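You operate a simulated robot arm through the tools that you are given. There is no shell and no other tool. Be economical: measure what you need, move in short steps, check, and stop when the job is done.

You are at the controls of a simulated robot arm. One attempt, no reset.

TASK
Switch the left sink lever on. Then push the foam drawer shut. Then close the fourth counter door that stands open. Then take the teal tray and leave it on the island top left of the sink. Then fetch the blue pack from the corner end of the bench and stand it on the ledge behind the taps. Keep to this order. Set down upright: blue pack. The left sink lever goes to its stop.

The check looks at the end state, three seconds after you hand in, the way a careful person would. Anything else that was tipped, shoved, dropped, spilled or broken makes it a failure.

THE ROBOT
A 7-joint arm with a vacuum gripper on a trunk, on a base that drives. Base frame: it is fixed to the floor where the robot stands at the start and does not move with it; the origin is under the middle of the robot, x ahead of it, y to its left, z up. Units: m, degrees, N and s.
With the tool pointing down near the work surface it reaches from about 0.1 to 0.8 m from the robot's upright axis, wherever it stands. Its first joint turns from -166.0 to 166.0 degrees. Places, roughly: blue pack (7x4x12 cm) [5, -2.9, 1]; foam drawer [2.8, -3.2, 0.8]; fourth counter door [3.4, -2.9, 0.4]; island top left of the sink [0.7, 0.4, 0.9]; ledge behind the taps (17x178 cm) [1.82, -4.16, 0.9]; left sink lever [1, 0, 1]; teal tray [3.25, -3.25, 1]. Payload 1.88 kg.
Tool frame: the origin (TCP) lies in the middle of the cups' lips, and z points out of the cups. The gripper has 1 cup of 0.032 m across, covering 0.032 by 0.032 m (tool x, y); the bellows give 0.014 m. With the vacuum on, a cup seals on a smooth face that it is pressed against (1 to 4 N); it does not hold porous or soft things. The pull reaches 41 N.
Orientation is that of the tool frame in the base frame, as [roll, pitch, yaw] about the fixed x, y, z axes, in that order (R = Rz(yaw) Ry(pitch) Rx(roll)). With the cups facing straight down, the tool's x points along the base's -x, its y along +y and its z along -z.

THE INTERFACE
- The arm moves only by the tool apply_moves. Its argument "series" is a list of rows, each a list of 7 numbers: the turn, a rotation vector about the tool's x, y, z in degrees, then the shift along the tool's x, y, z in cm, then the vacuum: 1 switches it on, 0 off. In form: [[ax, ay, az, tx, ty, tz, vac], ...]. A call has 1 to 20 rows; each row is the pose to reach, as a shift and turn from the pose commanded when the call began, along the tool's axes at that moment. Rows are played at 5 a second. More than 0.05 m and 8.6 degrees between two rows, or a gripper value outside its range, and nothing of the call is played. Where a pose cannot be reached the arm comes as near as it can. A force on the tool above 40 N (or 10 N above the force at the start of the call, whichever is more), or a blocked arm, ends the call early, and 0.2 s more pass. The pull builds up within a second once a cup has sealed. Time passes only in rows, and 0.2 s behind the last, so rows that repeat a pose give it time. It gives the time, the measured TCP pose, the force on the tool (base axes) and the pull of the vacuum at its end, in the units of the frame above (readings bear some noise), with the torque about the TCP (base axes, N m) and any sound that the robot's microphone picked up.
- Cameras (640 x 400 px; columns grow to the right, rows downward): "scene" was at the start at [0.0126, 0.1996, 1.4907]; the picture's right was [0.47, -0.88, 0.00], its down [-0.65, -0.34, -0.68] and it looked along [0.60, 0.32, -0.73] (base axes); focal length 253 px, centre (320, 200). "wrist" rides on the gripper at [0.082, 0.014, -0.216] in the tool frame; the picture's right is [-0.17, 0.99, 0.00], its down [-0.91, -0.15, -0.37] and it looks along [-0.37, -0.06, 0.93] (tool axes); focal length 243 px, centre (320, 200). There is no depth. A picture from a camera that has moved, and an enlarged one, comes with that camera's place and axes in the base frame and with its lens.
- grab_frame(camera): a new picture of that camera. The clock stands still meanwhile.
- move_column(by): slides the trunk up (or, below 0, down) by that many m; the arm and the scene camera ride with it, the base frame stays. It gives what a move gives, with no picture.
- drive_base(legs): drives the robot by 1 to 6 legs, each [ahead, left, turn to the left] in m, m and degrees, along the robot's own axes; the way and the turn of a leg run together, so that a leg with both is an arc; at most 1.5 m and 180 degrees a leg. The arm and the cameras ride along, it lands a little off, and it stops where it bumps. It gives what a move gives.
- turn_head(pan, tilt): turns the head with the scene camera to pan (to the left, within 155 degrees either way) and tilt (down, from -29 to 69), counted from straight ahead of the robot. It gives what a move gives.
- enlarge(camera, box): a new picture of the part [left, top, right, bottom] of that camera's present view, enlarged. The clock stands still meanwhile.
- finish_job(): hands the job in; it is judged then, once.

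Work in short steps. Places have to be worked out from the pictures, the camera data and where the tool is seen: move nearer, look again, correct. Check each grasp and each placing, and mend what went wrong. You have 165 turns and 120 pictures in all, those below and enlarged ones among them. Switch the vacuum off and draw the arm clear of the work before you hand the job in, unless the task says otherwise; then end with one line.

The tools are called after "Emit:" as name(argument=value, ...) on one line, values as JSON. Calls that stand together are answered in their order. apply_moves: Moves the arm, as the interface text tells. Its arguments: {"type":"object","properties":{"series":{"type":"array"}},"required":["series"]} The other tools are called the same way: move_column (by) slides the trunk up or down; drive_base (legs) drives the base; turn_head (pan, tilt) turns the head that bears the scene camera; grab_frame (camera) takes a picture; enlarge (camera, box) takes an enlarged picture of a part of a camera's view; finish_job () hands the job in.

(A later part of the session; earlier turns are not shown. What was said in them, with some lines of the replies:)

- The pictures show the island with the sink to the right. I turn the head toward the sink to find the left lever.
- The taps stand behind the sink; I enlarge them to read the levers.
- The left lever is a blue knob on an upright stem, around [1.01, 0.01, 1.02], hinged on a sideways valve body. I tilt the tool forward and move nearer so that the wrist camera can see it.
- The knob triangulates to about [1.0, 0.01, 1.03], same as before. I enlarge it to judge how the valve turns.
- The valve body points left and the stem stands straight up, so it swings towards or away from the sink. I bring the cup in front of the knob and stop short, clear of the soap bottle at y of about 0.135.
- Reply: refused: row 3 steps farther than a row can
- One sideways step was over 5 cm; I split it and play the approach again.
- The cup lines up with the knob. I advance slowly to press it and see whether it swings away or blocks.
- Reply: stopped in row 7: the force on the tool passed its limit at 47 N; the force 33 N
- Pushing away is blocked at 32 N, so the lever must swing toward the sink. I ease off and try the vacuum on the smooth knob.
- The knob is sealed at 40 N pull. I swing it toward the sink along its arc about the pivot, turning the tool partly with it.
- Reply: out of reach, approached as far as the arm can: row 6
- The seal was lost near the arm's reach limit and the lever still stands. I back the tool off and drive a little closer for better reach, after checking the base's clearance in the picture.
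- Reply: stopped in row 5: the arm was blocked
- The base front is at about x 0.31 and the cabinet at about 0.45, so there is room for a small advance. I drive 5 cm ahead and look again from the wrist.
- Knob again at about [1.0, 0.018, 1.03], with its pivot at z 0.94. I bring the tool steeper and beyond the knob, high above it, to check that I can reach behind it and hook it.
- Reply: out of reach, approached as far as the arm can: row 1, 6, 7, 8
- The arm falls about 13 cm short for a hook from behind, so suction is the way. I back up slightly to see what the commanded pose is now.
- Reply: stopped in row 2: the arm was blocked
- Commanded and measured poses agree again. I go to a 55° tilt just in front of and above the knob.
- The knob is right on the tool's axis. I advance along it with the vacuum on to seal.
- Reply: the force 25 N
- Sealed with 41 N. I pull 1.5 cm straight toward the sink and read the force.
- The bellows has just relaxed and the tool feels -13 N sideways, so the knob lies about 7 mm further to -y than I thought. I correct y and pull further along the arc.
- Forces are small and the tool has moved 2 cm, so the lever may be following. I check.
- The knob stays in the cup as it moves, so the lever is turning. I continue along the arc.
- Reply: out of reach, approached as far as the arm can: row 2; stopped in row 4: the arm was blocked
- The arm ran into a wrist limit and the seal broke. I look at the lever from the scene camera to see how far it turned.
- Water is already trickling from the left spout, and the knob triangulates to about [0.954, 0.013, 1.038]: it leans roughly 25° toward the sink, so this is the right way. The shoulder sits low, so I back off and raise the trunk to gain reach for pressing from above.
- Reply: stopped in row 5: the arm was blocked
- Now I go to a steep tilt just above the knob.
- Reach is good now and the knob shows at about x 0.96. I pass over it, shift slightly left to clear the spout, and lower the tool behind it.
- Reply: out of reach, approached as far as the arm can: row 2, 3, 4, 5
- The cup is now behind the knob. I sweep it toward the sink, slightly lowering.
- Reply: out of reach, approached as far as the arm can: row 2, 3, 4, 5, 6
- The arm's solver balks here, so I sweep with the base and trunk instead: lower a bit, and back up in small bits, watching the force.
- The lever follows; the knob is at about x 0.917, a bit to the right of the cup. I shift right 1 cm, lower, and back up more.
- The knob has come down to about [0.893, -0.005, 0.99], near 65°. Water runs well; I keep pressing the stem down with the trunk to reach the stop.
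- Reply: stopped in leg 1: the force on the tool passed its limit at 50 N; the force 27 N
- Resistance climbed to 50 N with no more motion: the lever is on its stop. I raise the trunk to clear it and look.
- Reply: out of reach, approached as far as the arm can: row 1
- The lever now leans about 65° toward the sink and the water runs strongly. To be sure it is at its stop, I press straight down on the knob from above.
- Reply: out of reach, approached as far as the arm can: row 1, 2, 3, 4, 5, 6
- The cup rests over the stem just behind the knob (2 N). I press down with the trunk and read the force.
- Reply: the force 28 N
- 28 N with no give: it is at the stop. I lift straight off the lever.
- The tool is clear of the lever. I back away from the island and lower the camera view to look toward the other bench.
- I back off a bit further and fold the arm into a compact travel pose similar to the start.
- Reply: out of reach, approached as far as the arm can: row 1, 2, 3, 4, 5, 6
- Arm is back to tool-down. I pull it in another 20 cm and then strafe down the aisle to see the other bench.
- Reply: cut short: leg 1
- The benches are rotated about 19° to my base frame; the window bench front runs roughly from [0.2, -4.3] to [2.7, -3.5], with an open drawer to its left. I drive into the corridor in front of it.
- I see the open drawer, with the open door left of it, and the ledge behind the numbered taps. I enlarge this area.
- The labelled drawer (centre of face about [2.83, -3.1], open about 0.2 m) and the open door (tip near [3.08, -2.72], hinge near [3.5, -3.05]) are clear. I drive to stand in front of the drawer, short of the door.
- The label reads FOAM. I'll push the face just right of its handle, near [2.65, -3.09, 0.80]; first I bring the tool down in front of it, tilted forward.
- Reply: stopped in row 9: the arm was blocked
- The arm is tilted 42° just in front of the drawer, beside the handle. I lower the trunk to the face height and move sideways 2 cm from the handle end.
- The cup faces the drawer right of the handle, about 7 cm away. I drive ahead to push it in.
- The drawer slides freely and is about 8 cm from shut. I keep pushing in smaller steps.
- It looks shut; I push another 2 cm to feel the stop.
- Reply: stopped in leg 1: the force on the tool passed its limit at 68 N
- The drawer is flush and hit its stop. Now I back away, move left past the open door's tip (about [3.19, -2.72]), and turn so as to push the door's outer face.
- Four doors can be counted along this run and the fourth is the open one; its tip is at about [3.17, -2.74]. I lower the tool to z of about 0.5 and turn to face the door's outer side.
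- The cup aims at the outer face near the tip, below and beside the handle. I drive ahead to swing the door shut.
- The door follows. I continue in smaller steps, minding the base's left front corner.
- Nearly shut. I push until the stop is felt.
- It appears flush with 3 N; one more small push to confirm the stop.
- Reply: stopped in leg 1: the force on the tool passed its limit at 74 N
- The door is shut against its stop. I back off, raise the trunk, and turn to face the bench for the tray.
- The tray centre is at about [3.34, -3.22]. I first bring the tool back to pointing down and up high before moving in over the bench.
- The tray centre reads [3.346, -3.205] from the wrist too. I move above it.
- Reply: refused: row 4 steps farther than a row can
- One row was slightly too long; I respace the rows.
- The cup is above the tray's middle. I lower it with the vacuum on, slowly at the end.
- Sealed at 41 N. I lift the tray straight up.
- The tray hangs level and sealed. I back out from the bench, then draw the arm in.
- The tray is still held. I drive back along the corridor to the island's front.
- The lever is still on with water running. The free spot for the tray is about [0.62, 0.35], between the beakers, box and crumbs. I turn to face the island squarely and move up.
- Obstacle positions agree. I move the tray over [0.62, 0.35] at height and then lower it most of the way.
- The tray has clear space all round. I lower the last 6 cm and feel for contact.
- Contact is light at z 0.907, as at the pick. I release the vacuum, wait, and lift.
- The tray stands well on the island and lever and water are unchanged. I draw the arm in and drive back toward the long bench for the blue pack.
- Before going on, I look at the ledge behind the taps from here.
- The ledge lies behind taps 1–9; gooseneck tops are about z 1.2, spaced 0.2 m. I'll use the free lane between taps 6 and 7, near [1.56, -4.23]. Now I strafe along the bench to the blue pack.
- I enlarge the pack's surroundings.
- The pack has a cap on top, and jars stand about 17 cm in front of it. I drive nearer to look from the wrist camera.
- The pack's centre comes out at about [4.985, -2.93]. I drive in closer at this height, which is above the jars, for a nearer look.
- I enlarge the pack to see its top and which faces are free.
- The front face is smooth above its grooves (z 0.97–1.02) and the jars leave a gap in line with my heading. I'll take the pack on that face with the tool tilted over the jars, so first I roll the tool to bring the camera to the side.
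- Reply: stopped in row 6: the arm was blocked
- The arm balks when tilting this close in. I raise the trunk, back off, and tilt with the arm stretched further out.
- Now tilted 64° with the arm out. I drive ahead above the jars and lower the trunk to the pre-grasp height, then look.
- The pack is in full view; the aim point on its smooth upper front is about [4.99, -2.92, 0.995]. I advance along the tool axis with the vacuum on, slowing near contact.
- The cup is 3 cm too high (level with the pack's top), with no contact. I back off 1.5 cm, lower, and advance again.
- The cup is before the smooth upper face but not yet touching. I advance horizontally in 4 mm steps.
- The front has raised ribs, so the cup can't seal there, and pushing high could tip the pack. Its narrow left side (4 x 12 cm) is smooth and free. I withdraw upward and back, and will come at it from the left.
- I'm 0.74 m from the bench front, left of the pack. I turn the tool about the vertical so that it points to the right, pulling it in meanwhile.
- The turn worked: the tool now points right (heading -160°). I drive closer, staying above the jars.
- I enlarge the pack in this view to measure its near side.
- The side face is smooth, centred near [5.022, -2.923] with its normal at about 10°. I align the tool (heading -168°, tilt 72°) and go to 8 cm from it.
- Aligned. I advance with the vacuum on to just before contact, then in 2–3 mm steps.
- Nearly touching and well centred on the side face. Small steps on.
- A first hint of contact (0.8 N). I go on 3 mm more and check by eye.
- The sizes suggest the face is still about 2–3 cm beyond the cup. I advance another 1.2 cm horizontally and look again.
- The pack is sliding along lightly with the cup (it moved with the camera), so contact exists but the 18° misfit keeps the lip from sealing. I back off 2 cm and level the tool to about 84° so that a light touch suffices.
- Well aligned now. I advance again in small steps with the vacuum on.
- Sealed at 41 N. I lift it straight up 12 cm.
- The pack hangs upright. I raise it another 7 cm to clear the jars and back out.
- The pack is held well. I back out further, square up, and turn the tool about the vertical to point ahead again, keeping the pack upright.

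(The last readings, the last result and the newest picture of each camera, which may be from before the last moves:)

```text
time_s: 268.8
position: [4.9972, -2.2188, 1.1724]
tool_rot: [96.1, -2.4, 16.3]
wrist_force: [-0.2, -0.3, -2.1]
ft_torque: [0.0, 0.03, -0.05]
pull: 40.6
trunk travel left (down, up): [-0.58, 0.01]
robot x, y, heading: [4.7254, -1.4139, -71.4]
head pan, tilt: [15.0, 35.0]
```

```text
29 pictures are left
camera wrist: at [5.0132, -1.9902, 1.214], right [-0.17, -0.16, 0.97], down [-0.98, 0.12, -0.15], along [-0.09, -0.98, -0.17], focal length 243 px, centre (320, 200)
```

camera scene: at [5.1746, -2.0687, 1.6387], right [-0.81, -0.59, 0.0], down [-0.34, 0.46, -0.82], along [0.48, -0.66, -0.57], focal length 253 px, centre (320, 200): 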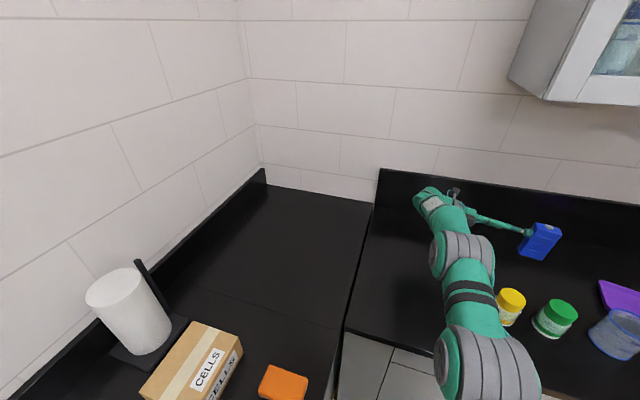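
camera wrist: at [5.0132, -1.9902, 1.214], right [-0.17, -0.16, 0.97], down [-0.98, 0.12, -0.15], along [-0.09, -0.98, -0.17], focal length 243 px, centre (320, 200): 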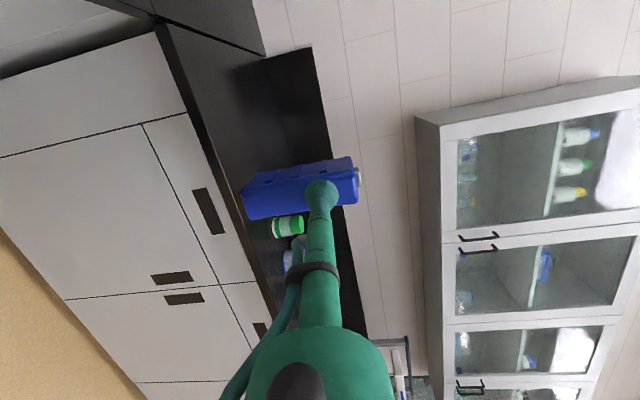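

The tool points ahead with the pack upright at its tip. I strafe along the bench to the taps, checking drift on the way.

Emit:
drive_base(legs=[[0, -1.3, 0], [0, -1.3, 0]])

Emit:
turn_head(pan=0, tilt=35)

```text
time_s: 281.4
position: [2.5105, -3.0294, 1.1741]
tool_rot: [96.0, -2.3, 14.6]
wrist_force: [-0.2, 0.1, -2.0]
ft_torque: [0.02, 0.01, -0.03]
pull: 40.9
trunk travel left (down, up): [-0.58, 0.01]
robot x, y, heading: [2.2658, -2.2173, -72.8]
head pan, tilt: [15.0, 35.0]
```

```text
time_s: 282.1
position: [2.5124, -3.0294, 1.1728]
tool_rot: [96.0, -2.3, 14.6]
wrist_force: [-0.2, -0.5, -2.6]
ft_torque: [0.07, 0.02, 0.01]
pull: 40.6
trunk travel left (down, up): [-0.58, 0.01]
robot x, y, heading: [2.264, -2.2163, -73.1]
head pan, tilt: [0.0, 35.0]
```

I correct the heading by 2.3° and go the remaining way to the lane between taps 6 and 7.

Emit:
drive_base(legs=[[0, 0, 2.5], [0, -1.36, 0], [0.25, 0, 0]])

Emit:
turn_head(pan=0, tilt=30)

Emit:
grab_frame(camera="scene")

Emit:
grab_frame(camera="wrist")

```text
time_s: 290.5
position: [1.3544, -3.6751, 1.1729]
tool_rot: [96.2, -2.3, 15.4]
wrist_force: [0.2, 0.6, -1.6]
ft_torque: [0.03, 0.01, -0.02]
pull: 40.6
trunk travel left (down, up): [-0.58, 0.01]
robot x, y, heading: [1.0968, -2.8694, -72.0]
head pan, tilt: [0.0, 35.0]
```

```text
time_s: 291.2
position: [1.355, -3.6758, 1.1733]
tool_rot: [96.1, -2.2, 15.4]
wrist_force: [0.4, -0.1, -2.4]
ft_torque: [-0.01, 0.03, -0.01]
pull: 40.6
trunk travel left (down, up): [-0.58, 0.01]
robot x, y, heading: [1.0984, -2.8694, -71.8]
head pan, tilt: [0.0, 30.0]
```

```text
28 pictures are left
camera scene: at [1.2645, -2.8475, 1.6464], right [-0.95, -0.31, 0.0], down [-0.15, 0.48, -0.87], along [0.27, -0.82, -0.5], focal length 253 px, centre (320, 200)
```

scene: 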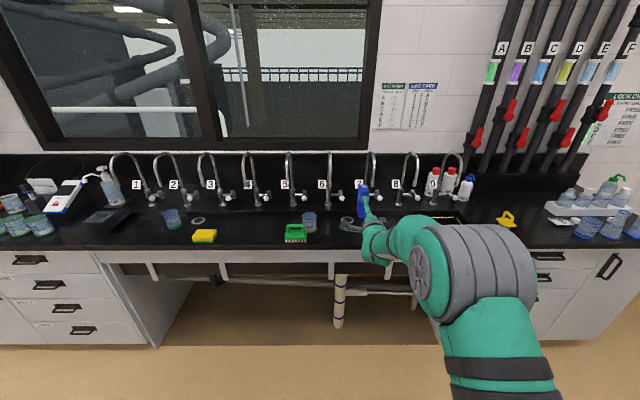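

```text
27 pictures are left
camera wrist: at [1.3753, -3.4473, 1.2137], right [-0.17, -0.15, 0.97], down [-0.98, 0.13, -0.15], along [-0.11, -0.98, -0.17], focal length 243 px, centre (320, 200)
```

wrist: 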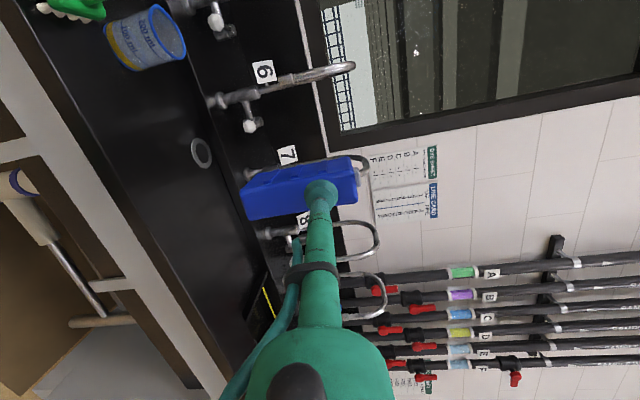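

Taps 6 and 7 come out at s of about -1.125 and -1.325 along the bench, 0.28 m deep; tap 6's lever reaches into the lane, so the tool line should run near s -1.255. I align the heading, shift, and lower the trunk.

Emit:
drive_base(legs=[[0, 0, 3.6], [0.1, -0.07, 0]])

Emit:
move_column(by=-0.15)

Emit:
grab_frame(camera="wrist")

Emit:
grab_frame(camera="scene")

```text
time_s: 292.9
position: [1.3751, -3.7762, 1.1737]
tool_rot: [96.0, -2.4, 18.9]
wrist_force: [-0.1, 0.3, -1.8]
ft_torque: [0.02, 0.03, 0.01]
pull: 40.7
trunk travel left (down, up): [-0.58, 0.01]
robot x, y, heading: [1.0663, -2.9872, -68.7]
head pan, tilt: [0.0, 30.0]
```

```text
time_s: 294.6
position: [1.3755, -3.7766, 1.0229]
tool_rot: [96.2, -2.3, 18.9]
wrist_force: [0.0, -0.2, -2.0]
ft_torque: [0.01, 0.04, -0.04]
pull: 40.6
trunk travel left (down, up): [-0.43, 0.16]
robot x, y, heading: [1.0695, -2.9862, -68.5]
head pan, tilt: [0.0, 30.0]
```

```text
26 pictures are left
camera wrist: at [1.3824, -3.5477, 1.0637], right [-0.16, -0.17, 0.97], down [-0.99, 0.07, -0.15], along [-0.05, -0.98, -0.17], focal length 243 px, centre (320, 200)
```

wrist: 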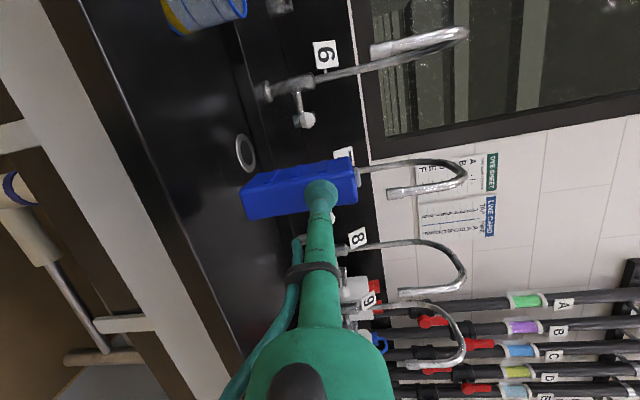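

```text
25 pictures are left
camera scene: at [1.2349, -2.956, 1.4965], right [-0.93, -0.36, 0.0], down [-0.18, 0.47, -0.87], along [0.32, -0.81, -0.5], focal length 253 px, centre (320, 200)
```

scene: 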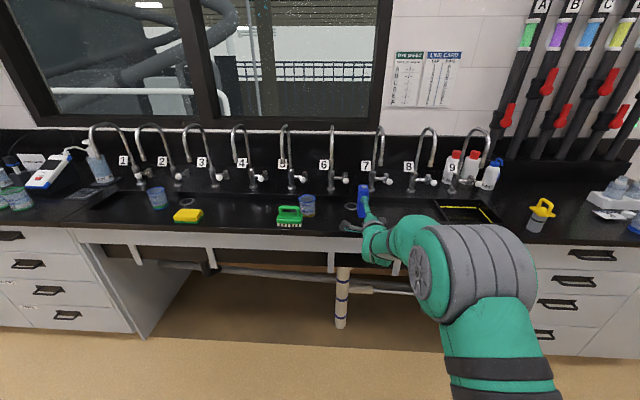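

Spout tips are at about z 1.11, so the gripper can pass beneath them; the tool line passes about 5 cm from tap 7's riser, and I want about 6 cm. I drive in part way with that small correction and check.

Emit:
drive_base(legs=[[0.24, 0.003, 0]])

Emit:
grab_frame(camera="wrist")

Emit:
enlarge(camera="scene", box=[280, 90, 480, 250])

```text
time_s: 296.4
position: [1.4649, -3.9985, 1.0216]
tool_rot: [96.1, -2.3, 18.9]
wrist_force: [0.5, 1.1, -1.6]
ft_torque: [0.03, 0.0, -0.04]
pull: 40.9
trunk travel left (down, up): [-0.43, 0.16]
robot x, y, heading: [1.1567, -3.2056, -68.7]
head pan, tilt: [0.0, 30.0]
```

```text
24 pictures are left
camera wrist: at [1.4717, -3.7698, 1.0635], right [-0.16, -0.17, 0.97], down [-0.99, 0.07, -0.15], along [-0.05, -0.98, -0.17], focal length 243 px, centre (320, 200)
```

wrist: 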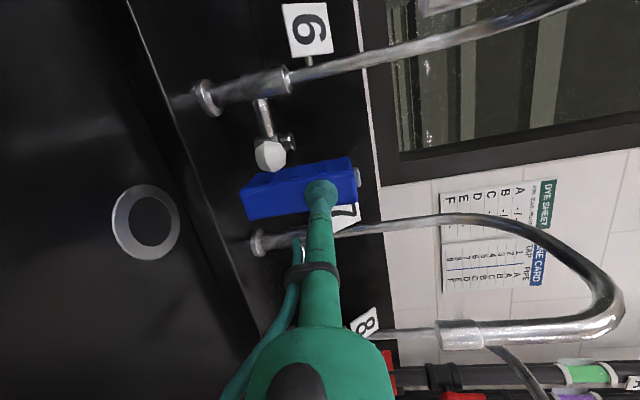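

```text
2.50 times, centred on (380, 170) of scene
camera zoom: at [1.3249, -3.178, 1.4965], right [-0.93, -0.36, 0.0], down [-0.18, 0.47, -0.87], along [0.32, -0.81, -0.5], focal length 632 px, centre (170, 275)
```

zoom: 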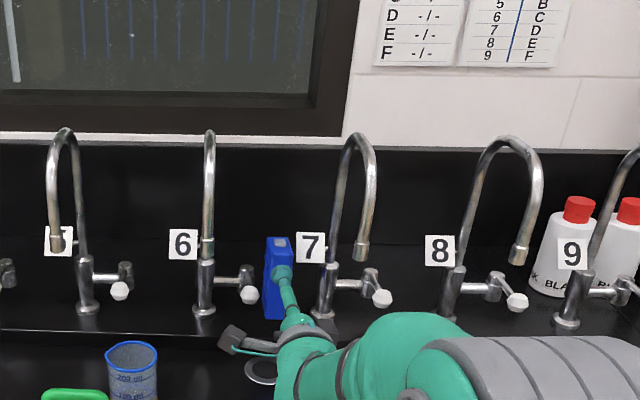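

Pack and tool line look good, but measuring shows tap 6's knob (s -1.20, z 0.98) and plate 7 (left edge s -1.26, z 1.006–1.06) pinch this lane. I'll pass them raised: trunk up 6.5 cm, shift 1 cm left, then forward until the pack is just behind the plates.

Emit:
move_column(by=0.065)

Emit:
drive_base(legs=[[0, 0.012, 0]])

Emit:
grab_frame(camera="wrist")

```text
time_s: 297.4
position: [1.4645, -4.0, 1.0889]
tool_rot: [96.1, -2.3, 19.0]
wrist_force: [0.3, 0.8, -1.5]
ft_torque: [0.03, 0.03, 0.01]
pull: 40.9
trunk travel left (down, up): [-0.495, 0.095]
robot x, y, heading: [1.1578, -3.2105, -68.6]
head pan, tilt: [0.0, 30.0]
```

```text
time_s: 298.2
position: [1.4752, -3.9936, 1.0864]
tool_rot: [96.1, -2.3, 18.9]
wrist_force: [1.0, 0.3, -1.3]
ft_torque: [0.01, 0.01, 0.01]
pull: 40.7
trunk travel left (down, up): [-0.495, 0.095]
robot x, y, heading: [1.1684, -3.2022, -68.8]
head pan, tilt: [0.0, 30.0]
```

```text
22 pictures are left
camera wrist: at [1.4829, -3.7655, 1.1284], right [-0.16, -0.17, 0.97], down [-0.99, 0.07, -0.15], along [-0.05, -0.98, -0.17], focal length 243 px, centre (320, 200)
```

wrist: 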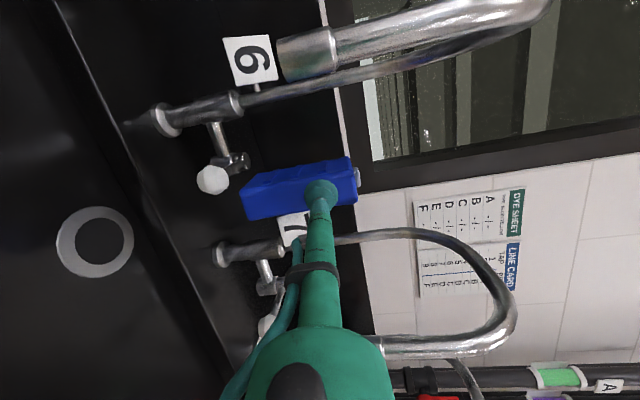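

There is about 2.4 cm between pack and plate 7, and over 1 cm above the knob. I drive 9.5 cm ahead.

Emit:
drive_base(legs=[[0.095, -0.004, 0]])

Emit:
grab_frame(camera="wrist")

Emit:
enlarge(camera="scene", box=[280, 90, 480, 250])

```text
time_s: 299.3
position: [1.5058, -4.086, 1.0867]
tool_rot: [96.0, -2.3, 18.8]
wrist_force: [-0.3, -0.4, -2.2]
ft_torque: [0.03, 0.02, 0.0]
pull: 40.7
trunk travel left (down, up): [-0.495, 0.095]
robot x, y, heading: [1.2019, -3.2978, -69.0]
head pan, tilt: [0.0, 30.0]
```

```text
21 pictures are left
camera wrist: at [1.513, -3.8568, 1.1282], right [-0.16, -0.17, 0.97], down [-0.99, 0.08, -0.15], along [-0.05, -0.98, -0.18], focal length 243 px, centre (320, 200)
```

wrist: 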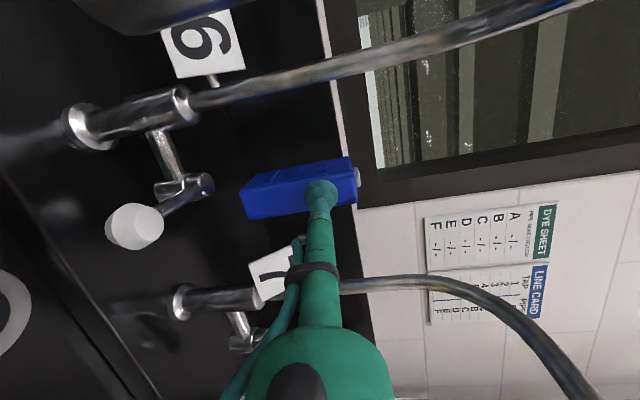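

```text
2.50 times, centred on (380, 170) of scene
camera zoom: at [1.367, -3.2648, 1.5615], right [-0.93, -0.36, 0.0], down [-0.18, 0.47, -0.87], along [0.31, -0.81, -0.5], focal length 632 px, centre (170, 275)
```

zoom: 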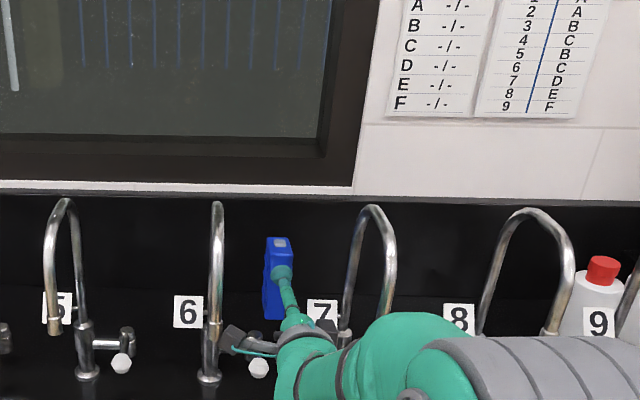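

The pack is now just behind plate 7. Relative to the tool line the knob is 2.4 cm left and the plate 3.2 cm right, so I want the line 1.5 cm further right with a slight left yaw; I do this while still raised.

Emit:
drive_base(legs=[[0, -0.075, 4]])

Emit:
grab_frame(camera="wrist")

```text
time_s: 300.3
position: [1.4919, -4.0918, 1.0873]
tool_rot: [96.1, -2.4, 22.8]
wrist_force: [0.2, 0.4, -2.3]
ft_torque: [0.03, -0.02, -0.01]
pull: 40.8
trunk travel left (down, up): [-0.495, 0.095]
robot x, y, heading: [1.1322, -3.3251, -64.8]
head pan, tilt: [0.0, 30.0]
```

```text
19 pictures are left
camera wrist: at [1.4834, -3.8629, 1.1282], right [-0.15, -0.18, 0.97], down [-0.99, 0.01, -0.15], along [0.02, -0.98, -0.18], focal length 243 px, centre (320, 200)
```

wrist: 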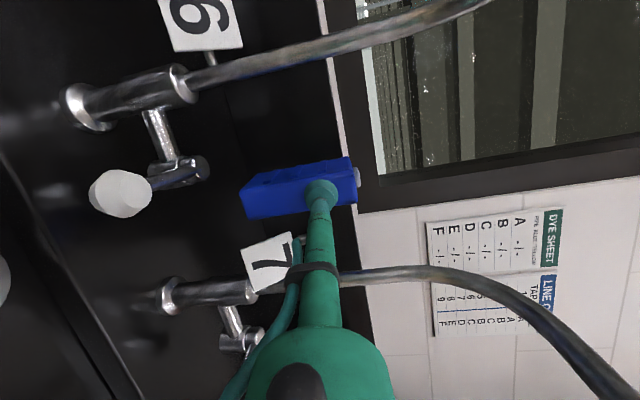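

Now the knob is 4.5 cm left of the tool line and the plate 2.7 cm right. I lower the trunk 8 cm between them.

Emit:
move_column(by=-0.05)

Emit:
move_column(by=-0.03)

Emit:
grab_frame(camera="wrist")

```text
time_s: 301.3
position: [1.4927, -4.0922, 1.0365]
tool_rot: [96.2, -2.4, 22.8]
wrist_force: [0.1, 0.7, -1.4]
ft_torque: [0.02, 0.05, 0.01]
pull: 41.0
trunk travel left (down, up): [-0.445, 0.145]
robot x, y, heading: [1.1338, -3.3276, -64.4]
head pan, tilt: [0.0, 30.0]
```

```text
time_s: 302.0
position: [1.4917, -4.0915, 1.007]
tool_rot: [96.0, -2.3, 22.7]
wrist_force: [0.8, 0.1, -2.4]
ft_torque: [0.02, 0.01, 0.04]
pull: 40.5
trunk travel left (down, up): [-0.415, 0.175]
robot x, y, heading: [1.1293, -3.3226, -64.8]
head pan, tilt: [0.0, 30.0]
```

```text
18 pictures are left
camera wrist: at [1.4833, -3.8629, 1.0482], right [-0.15, -0.18, 0.97], down [-0.99, 0.01, -0.15], along [0.02, -0.98, -0.18], focal length 243 px, centre (320, 200)
```

wrist: 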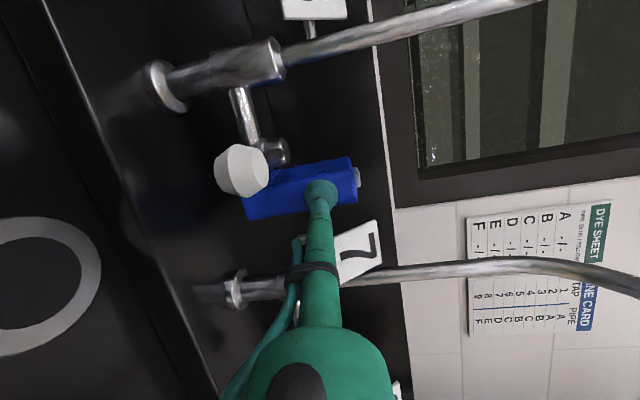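

The tool is down between knob and plate with clearance. I drive 9.5 cm ahead along the tool line.

Emit:
drive_base(legs=[[0.095, -0.004, 0]])

Emit:
grab_frame(camera="wrist")

Emit:
enlarge(camera="scene", box=[240, 80, 440, 240])

```text
time_s: 303.1
position: [1.5297, -4.1797, 1.0067]
tool_rot: [96.1, -2.3, 22.8]
wrist_force: [-0.1, -0.1, -2.6]
ft_torque: [0.05, 0.01, 0.0]
pull: 40.8
trunk travel left (down, up): [-0.415, 0.175]
robot x, y, heading: [1.1687, -3.4132, -64.9]
head pan, tilt: [0.0, 30.0]
```

```text
17 pictures are left
camera wrist: at [1.5205, -3.9515, 1.048], right [-0.15, -0.18, 0.97], down [-0.99, 0.01, -0.15], along [0.02, -0.98, -0.18], focal length 243 px, centre (320, 200)
```

wrist: 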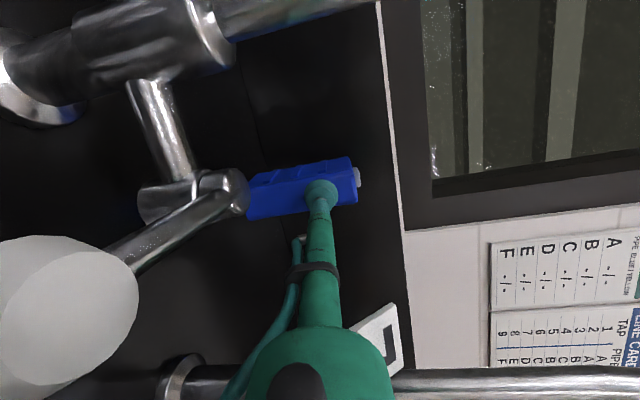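

```text
2.50 times, centred on (340, 160) of scene
camera zoom: at [1.3335, -3.3713, 1.4815], right [-0.9, -0.43, 0.0], down [-0.21, 0.45, -0.87], along [0.37, -0.78, -0.5], focal length 632 px, centre (270, 300)
```

zoom: 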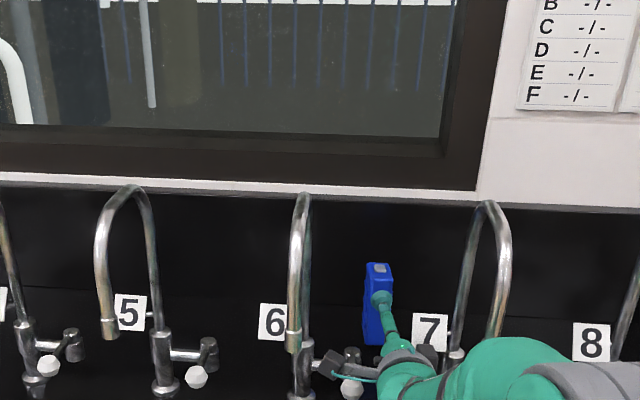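

Everything is clear and the pack is behind the taps, upright, 2.6 cm above the ledge. I lower it gently with the trunk, watching the force.

Emit:
move_column(by=-0.015)

Emit:
move_column(by=-0.007)

```text
time_s: 303.8
position: [1.5302, -4.1801, 0.991]
tool_rot: [96.3, -2.3, 22.8]
wrist_force: [0.2, -0.3, -1.5]
ft_torque: [0.01, -0.03, -0.01]
pull: 40.9
trunk travel left (down, up): [-0.4, 0.19]
robot x, y, heading: [1.1724, -3.4125, -64.8]
head pan, tilt: [0.0, 30.0]
```

```text
time_s: 304.3
position: [1.5286, -4.1811, 0.9849]
tool_rot: [96.2, -2.3, 22.8]
wrist_force: [0.4, 0.4, -2.2]
ft_torque: [0.02, 0.01, -0.03]
pull: 40.6
trunk travel left (down, up): [-0.393, 0.197]
robot x, y, heading: [1.1664, -3.4102, -64.8]
head pan, tilt: [0.0, 30.0]
```

Still hanging free (about -2 N). A few millimetres more.

Emit:
move_column(by=-0.004)

Emit:
move_column(by=-0.003)

```text
time_s: 304.9
position: [1.5292, -4.1805, 0.9825]
tool_rot: [96.0, -2.2, 22.8]
wrist_force: [-0.3, 1.0, 1.5]
ft_torque: [-0.15, -0.01, 0.02]
pull: 40.3
trunk travel left (down, up): [-0.389, 0.201]
robot x, y, heading: [1.1695, -3.4117, -64.9]
head pan, tilt: [0.0, 30.0]
```

```text
time_s: 305.4
position: [1.5296, -4.1796, 0.98]
tool_rot: [96.0, -2.3, 22.8]
wrist_force: [-0.4, 2.2, 5.8]
ft_torque: [-0.26, -0.1, -0.02]
pull: 40.4
trunk travel left (down, up): [-0.386, 0.204]
robot x, y, heading: [1.173, -3.4105, -65.4]
head pan, tilt: [0.0, 30.0]
```

The pack stands on the ledge (force turned upward). I ease the load by 3 mm and release the vacuum, waiting a second.

Emit:
move_column(by=0.003)

Emit:
apply_moves(series=[[0, 0, 0, 0, 0, 0, 0], [0, 0, 0, 0, 0, 0, 0], [0, 0, 0, 0, 0, 0, 0], [0, 0, 0, 0, 0, 0, 0], [0, 0, 0, 0, 0, 0, 0], [0, 0, 0, 0, 0, 0, 0]])

```text
time_s: 305.9
position: [1.5296, -4.18, 0.9789]
tool_rot: [96.3, -2.3, 22.8]
wrist_force: [0.8, -1.0, 1.8]
ft_torque: [-0.27, -0.1, 0.01]
pull: 40.8
trunk travel left (down, up): [-0.389, 0.201]
robot x, y, heading: [1.1754, -3.4149, -64.9]
head pan, tilt: [0.0, 30.0]
```

```text
time_s: 307.3
position: [1.5288, -4.1798, 0.9804]
tool_rot: [96.2, -2.3, 22.9]
wrist_force: [-0.2, 1.0, -1.2]
ft_torque: [0.02, 0.04, 0.01]
pull: 0.1
trunk travel left (down, up): [-0.389, 0.201]
robot x, y, heading: [1.1675, -3.4141, -64.7]
head pan, tilt: [0.0, 30.0]
```

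Released. I draw the cup straight back a little along its line and check the pack stands.

Emit:
apply_moves(series=[[0, 0, 0, 0, 0, -0.3, 0], [0, 0, 0, 0, 0, -0.8, 0], [0, 0, 0, 0, 0, -1.5, 0], [0, 0, 0, 0, 0, -2.5, 0]])

Emit:
grab_frame(camera="wrist")

```text
time_s: 308.3
position: [1.5199, -4.1575, 0.9835]
tool_rot: [96.2, -2.2, 22.9]
wrist_force: [0.4, -0.6, -0.6]
ft_torque: [-0.01, 0.0, 0.01]
pull: 0.0
trunk travel left (down, up): [-0.389, 0.201]
robot x, y, heading: [1.166, -3.412, -64.9]
head pan, tilt: [0.0, 30.0]
```

```text
15 pictures are left
camera wrist: at [1.5112, -3.9287, 1.0243], right [-0.15, -0.18, 0.97], down [-0.99, 0.01, -0.15], along [0.02, -0.98, -0.18], focal length 243 px, centre (320, 200)
```

wrist: 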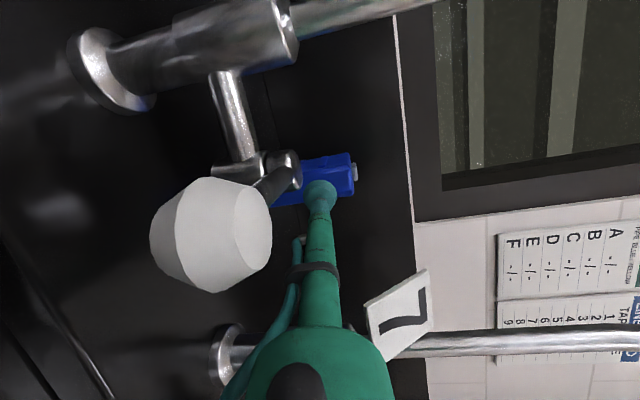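

The pack stands upright on the ledge. I back out straight along the tool line, out of the taps.

Emit:
drive_base(legs=[[-0.1, 0.004, 0]])

Emit:
drive_base(legs=[[-0.45, 0.018, 0]])

Emit:
enlarge(camera="scene", box=[200, 60, 480, 260])

```text
time_s: 309.5
position: [1.4804, -4.0607, 0.9833]
tool_rot: [96.2, -2.4, 22.9]
wrist_force: [0.8, 0.2, 0.3]
ft_torque: [-0.02, 0.04, -0.01]
pull: 0.1
trunk travel left (down, up): [-0.389, 0.201]
robot x, y, heading: [1.1328, -3.3168, -64.7]
head pan, tilt: [0.0, 30.0]
```

```text
time_s: 312.2
position: [1.3056, -3.648, 0.9838]
tool_rot: [96.2, -2.2, 23.1]
wrist_force: [0.0, 0.4, 0.6]
ft_torque: [0.05, -0.01, 0.0]
pull: 0.1
trunk travel left (down, up): [-0.389, 0.201]
robot x, y, heading: [0.9543, -2.9035, -64.9]
head pan, tilt: [0.0, 30.0]
```

```text
2.00 times, centred on (340, 160) of scene
camera zoom: at [1.1171, -2.8623, 1.4555], right [-0.9, -0.43, 0.0], down [-0.21, 0.45, -0.87], along [0.37, -0.78, -0.5], focal length 506 px, centre (280, 280)
```

zoom: 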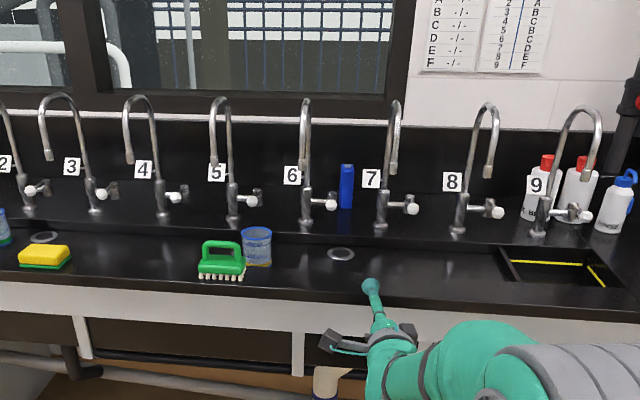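

The pack stands behind the taps, and the taps are undisturbed. A last look along the bench at the drawer and door.

Emit:
turn_head(pan=35, tilt=22)

Emit:
grab_frame(camera="scene")

```text
time_s: 313.2
position: [1.306, -3.648, 0.9843]
tool_rot: [96.1, -2.4, 23.0]
wrist_force: [0.2, 0.9, -0.7]
ft_torque: [-0.03, 0.0, 0.01]
pull: 0.0
trunk travel left (down, up): [-0.389, 0.201]
robot x, y, heading: [0.9512, -2.9061, -64.6]
head pan, tilt: [35.0, 22.0]
```

```text
13 pictures are left
camera scene: at [1.1589, -2.8264, 1.4683], right [-0.49, -0.87, 0.0], down [-0.33, 0.19, -0.93], along [0.81, -0.46, -0.37], focal length 253 px, centre (320, 200)
```

scene: 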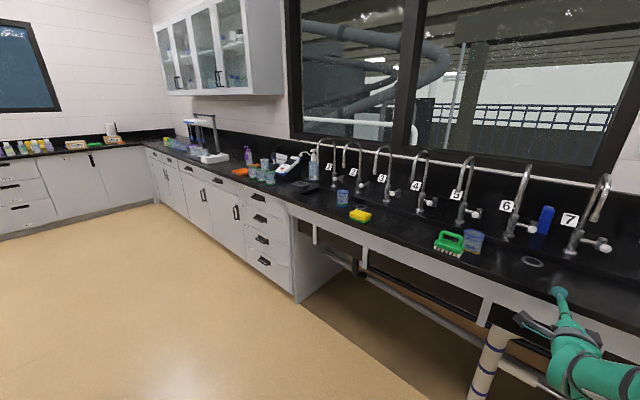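

Drawer and door are flush, all else stands as it did. The tool is still near the bench edge, so I back off once more to be clear.

Emit:
drive_base(legs=[[-0.2, 0, 0]])

```text
time_s: 314.8
position: [1.2183, -3.469, 0.9823]
tool_rot: [96.3, -2.3, 22.8]
wrist_force: [-0.1, 0.2, -0.4]
ft_torque: [-0.02, 0.0, 0.01]
pull: 0.0
trunk travel left (down, up): [-0.389, 0.201]
robot x, y, heading: [0.8678, -2.7253, -64.8]
head pan, tilt: [35.0, 22.0]
```

The vacuum is off and the arm is clear, so I hand the job in.

Emit:
finish_job()

```text
The job is handed in.
```

All five steps were done in order. The left sink lever is on at its stop, the foam drawer and the fourth counter door are shut, the teal tray is on the island left of the sink, and the blue pack stands upright on the ledge between taps 6 and 7.
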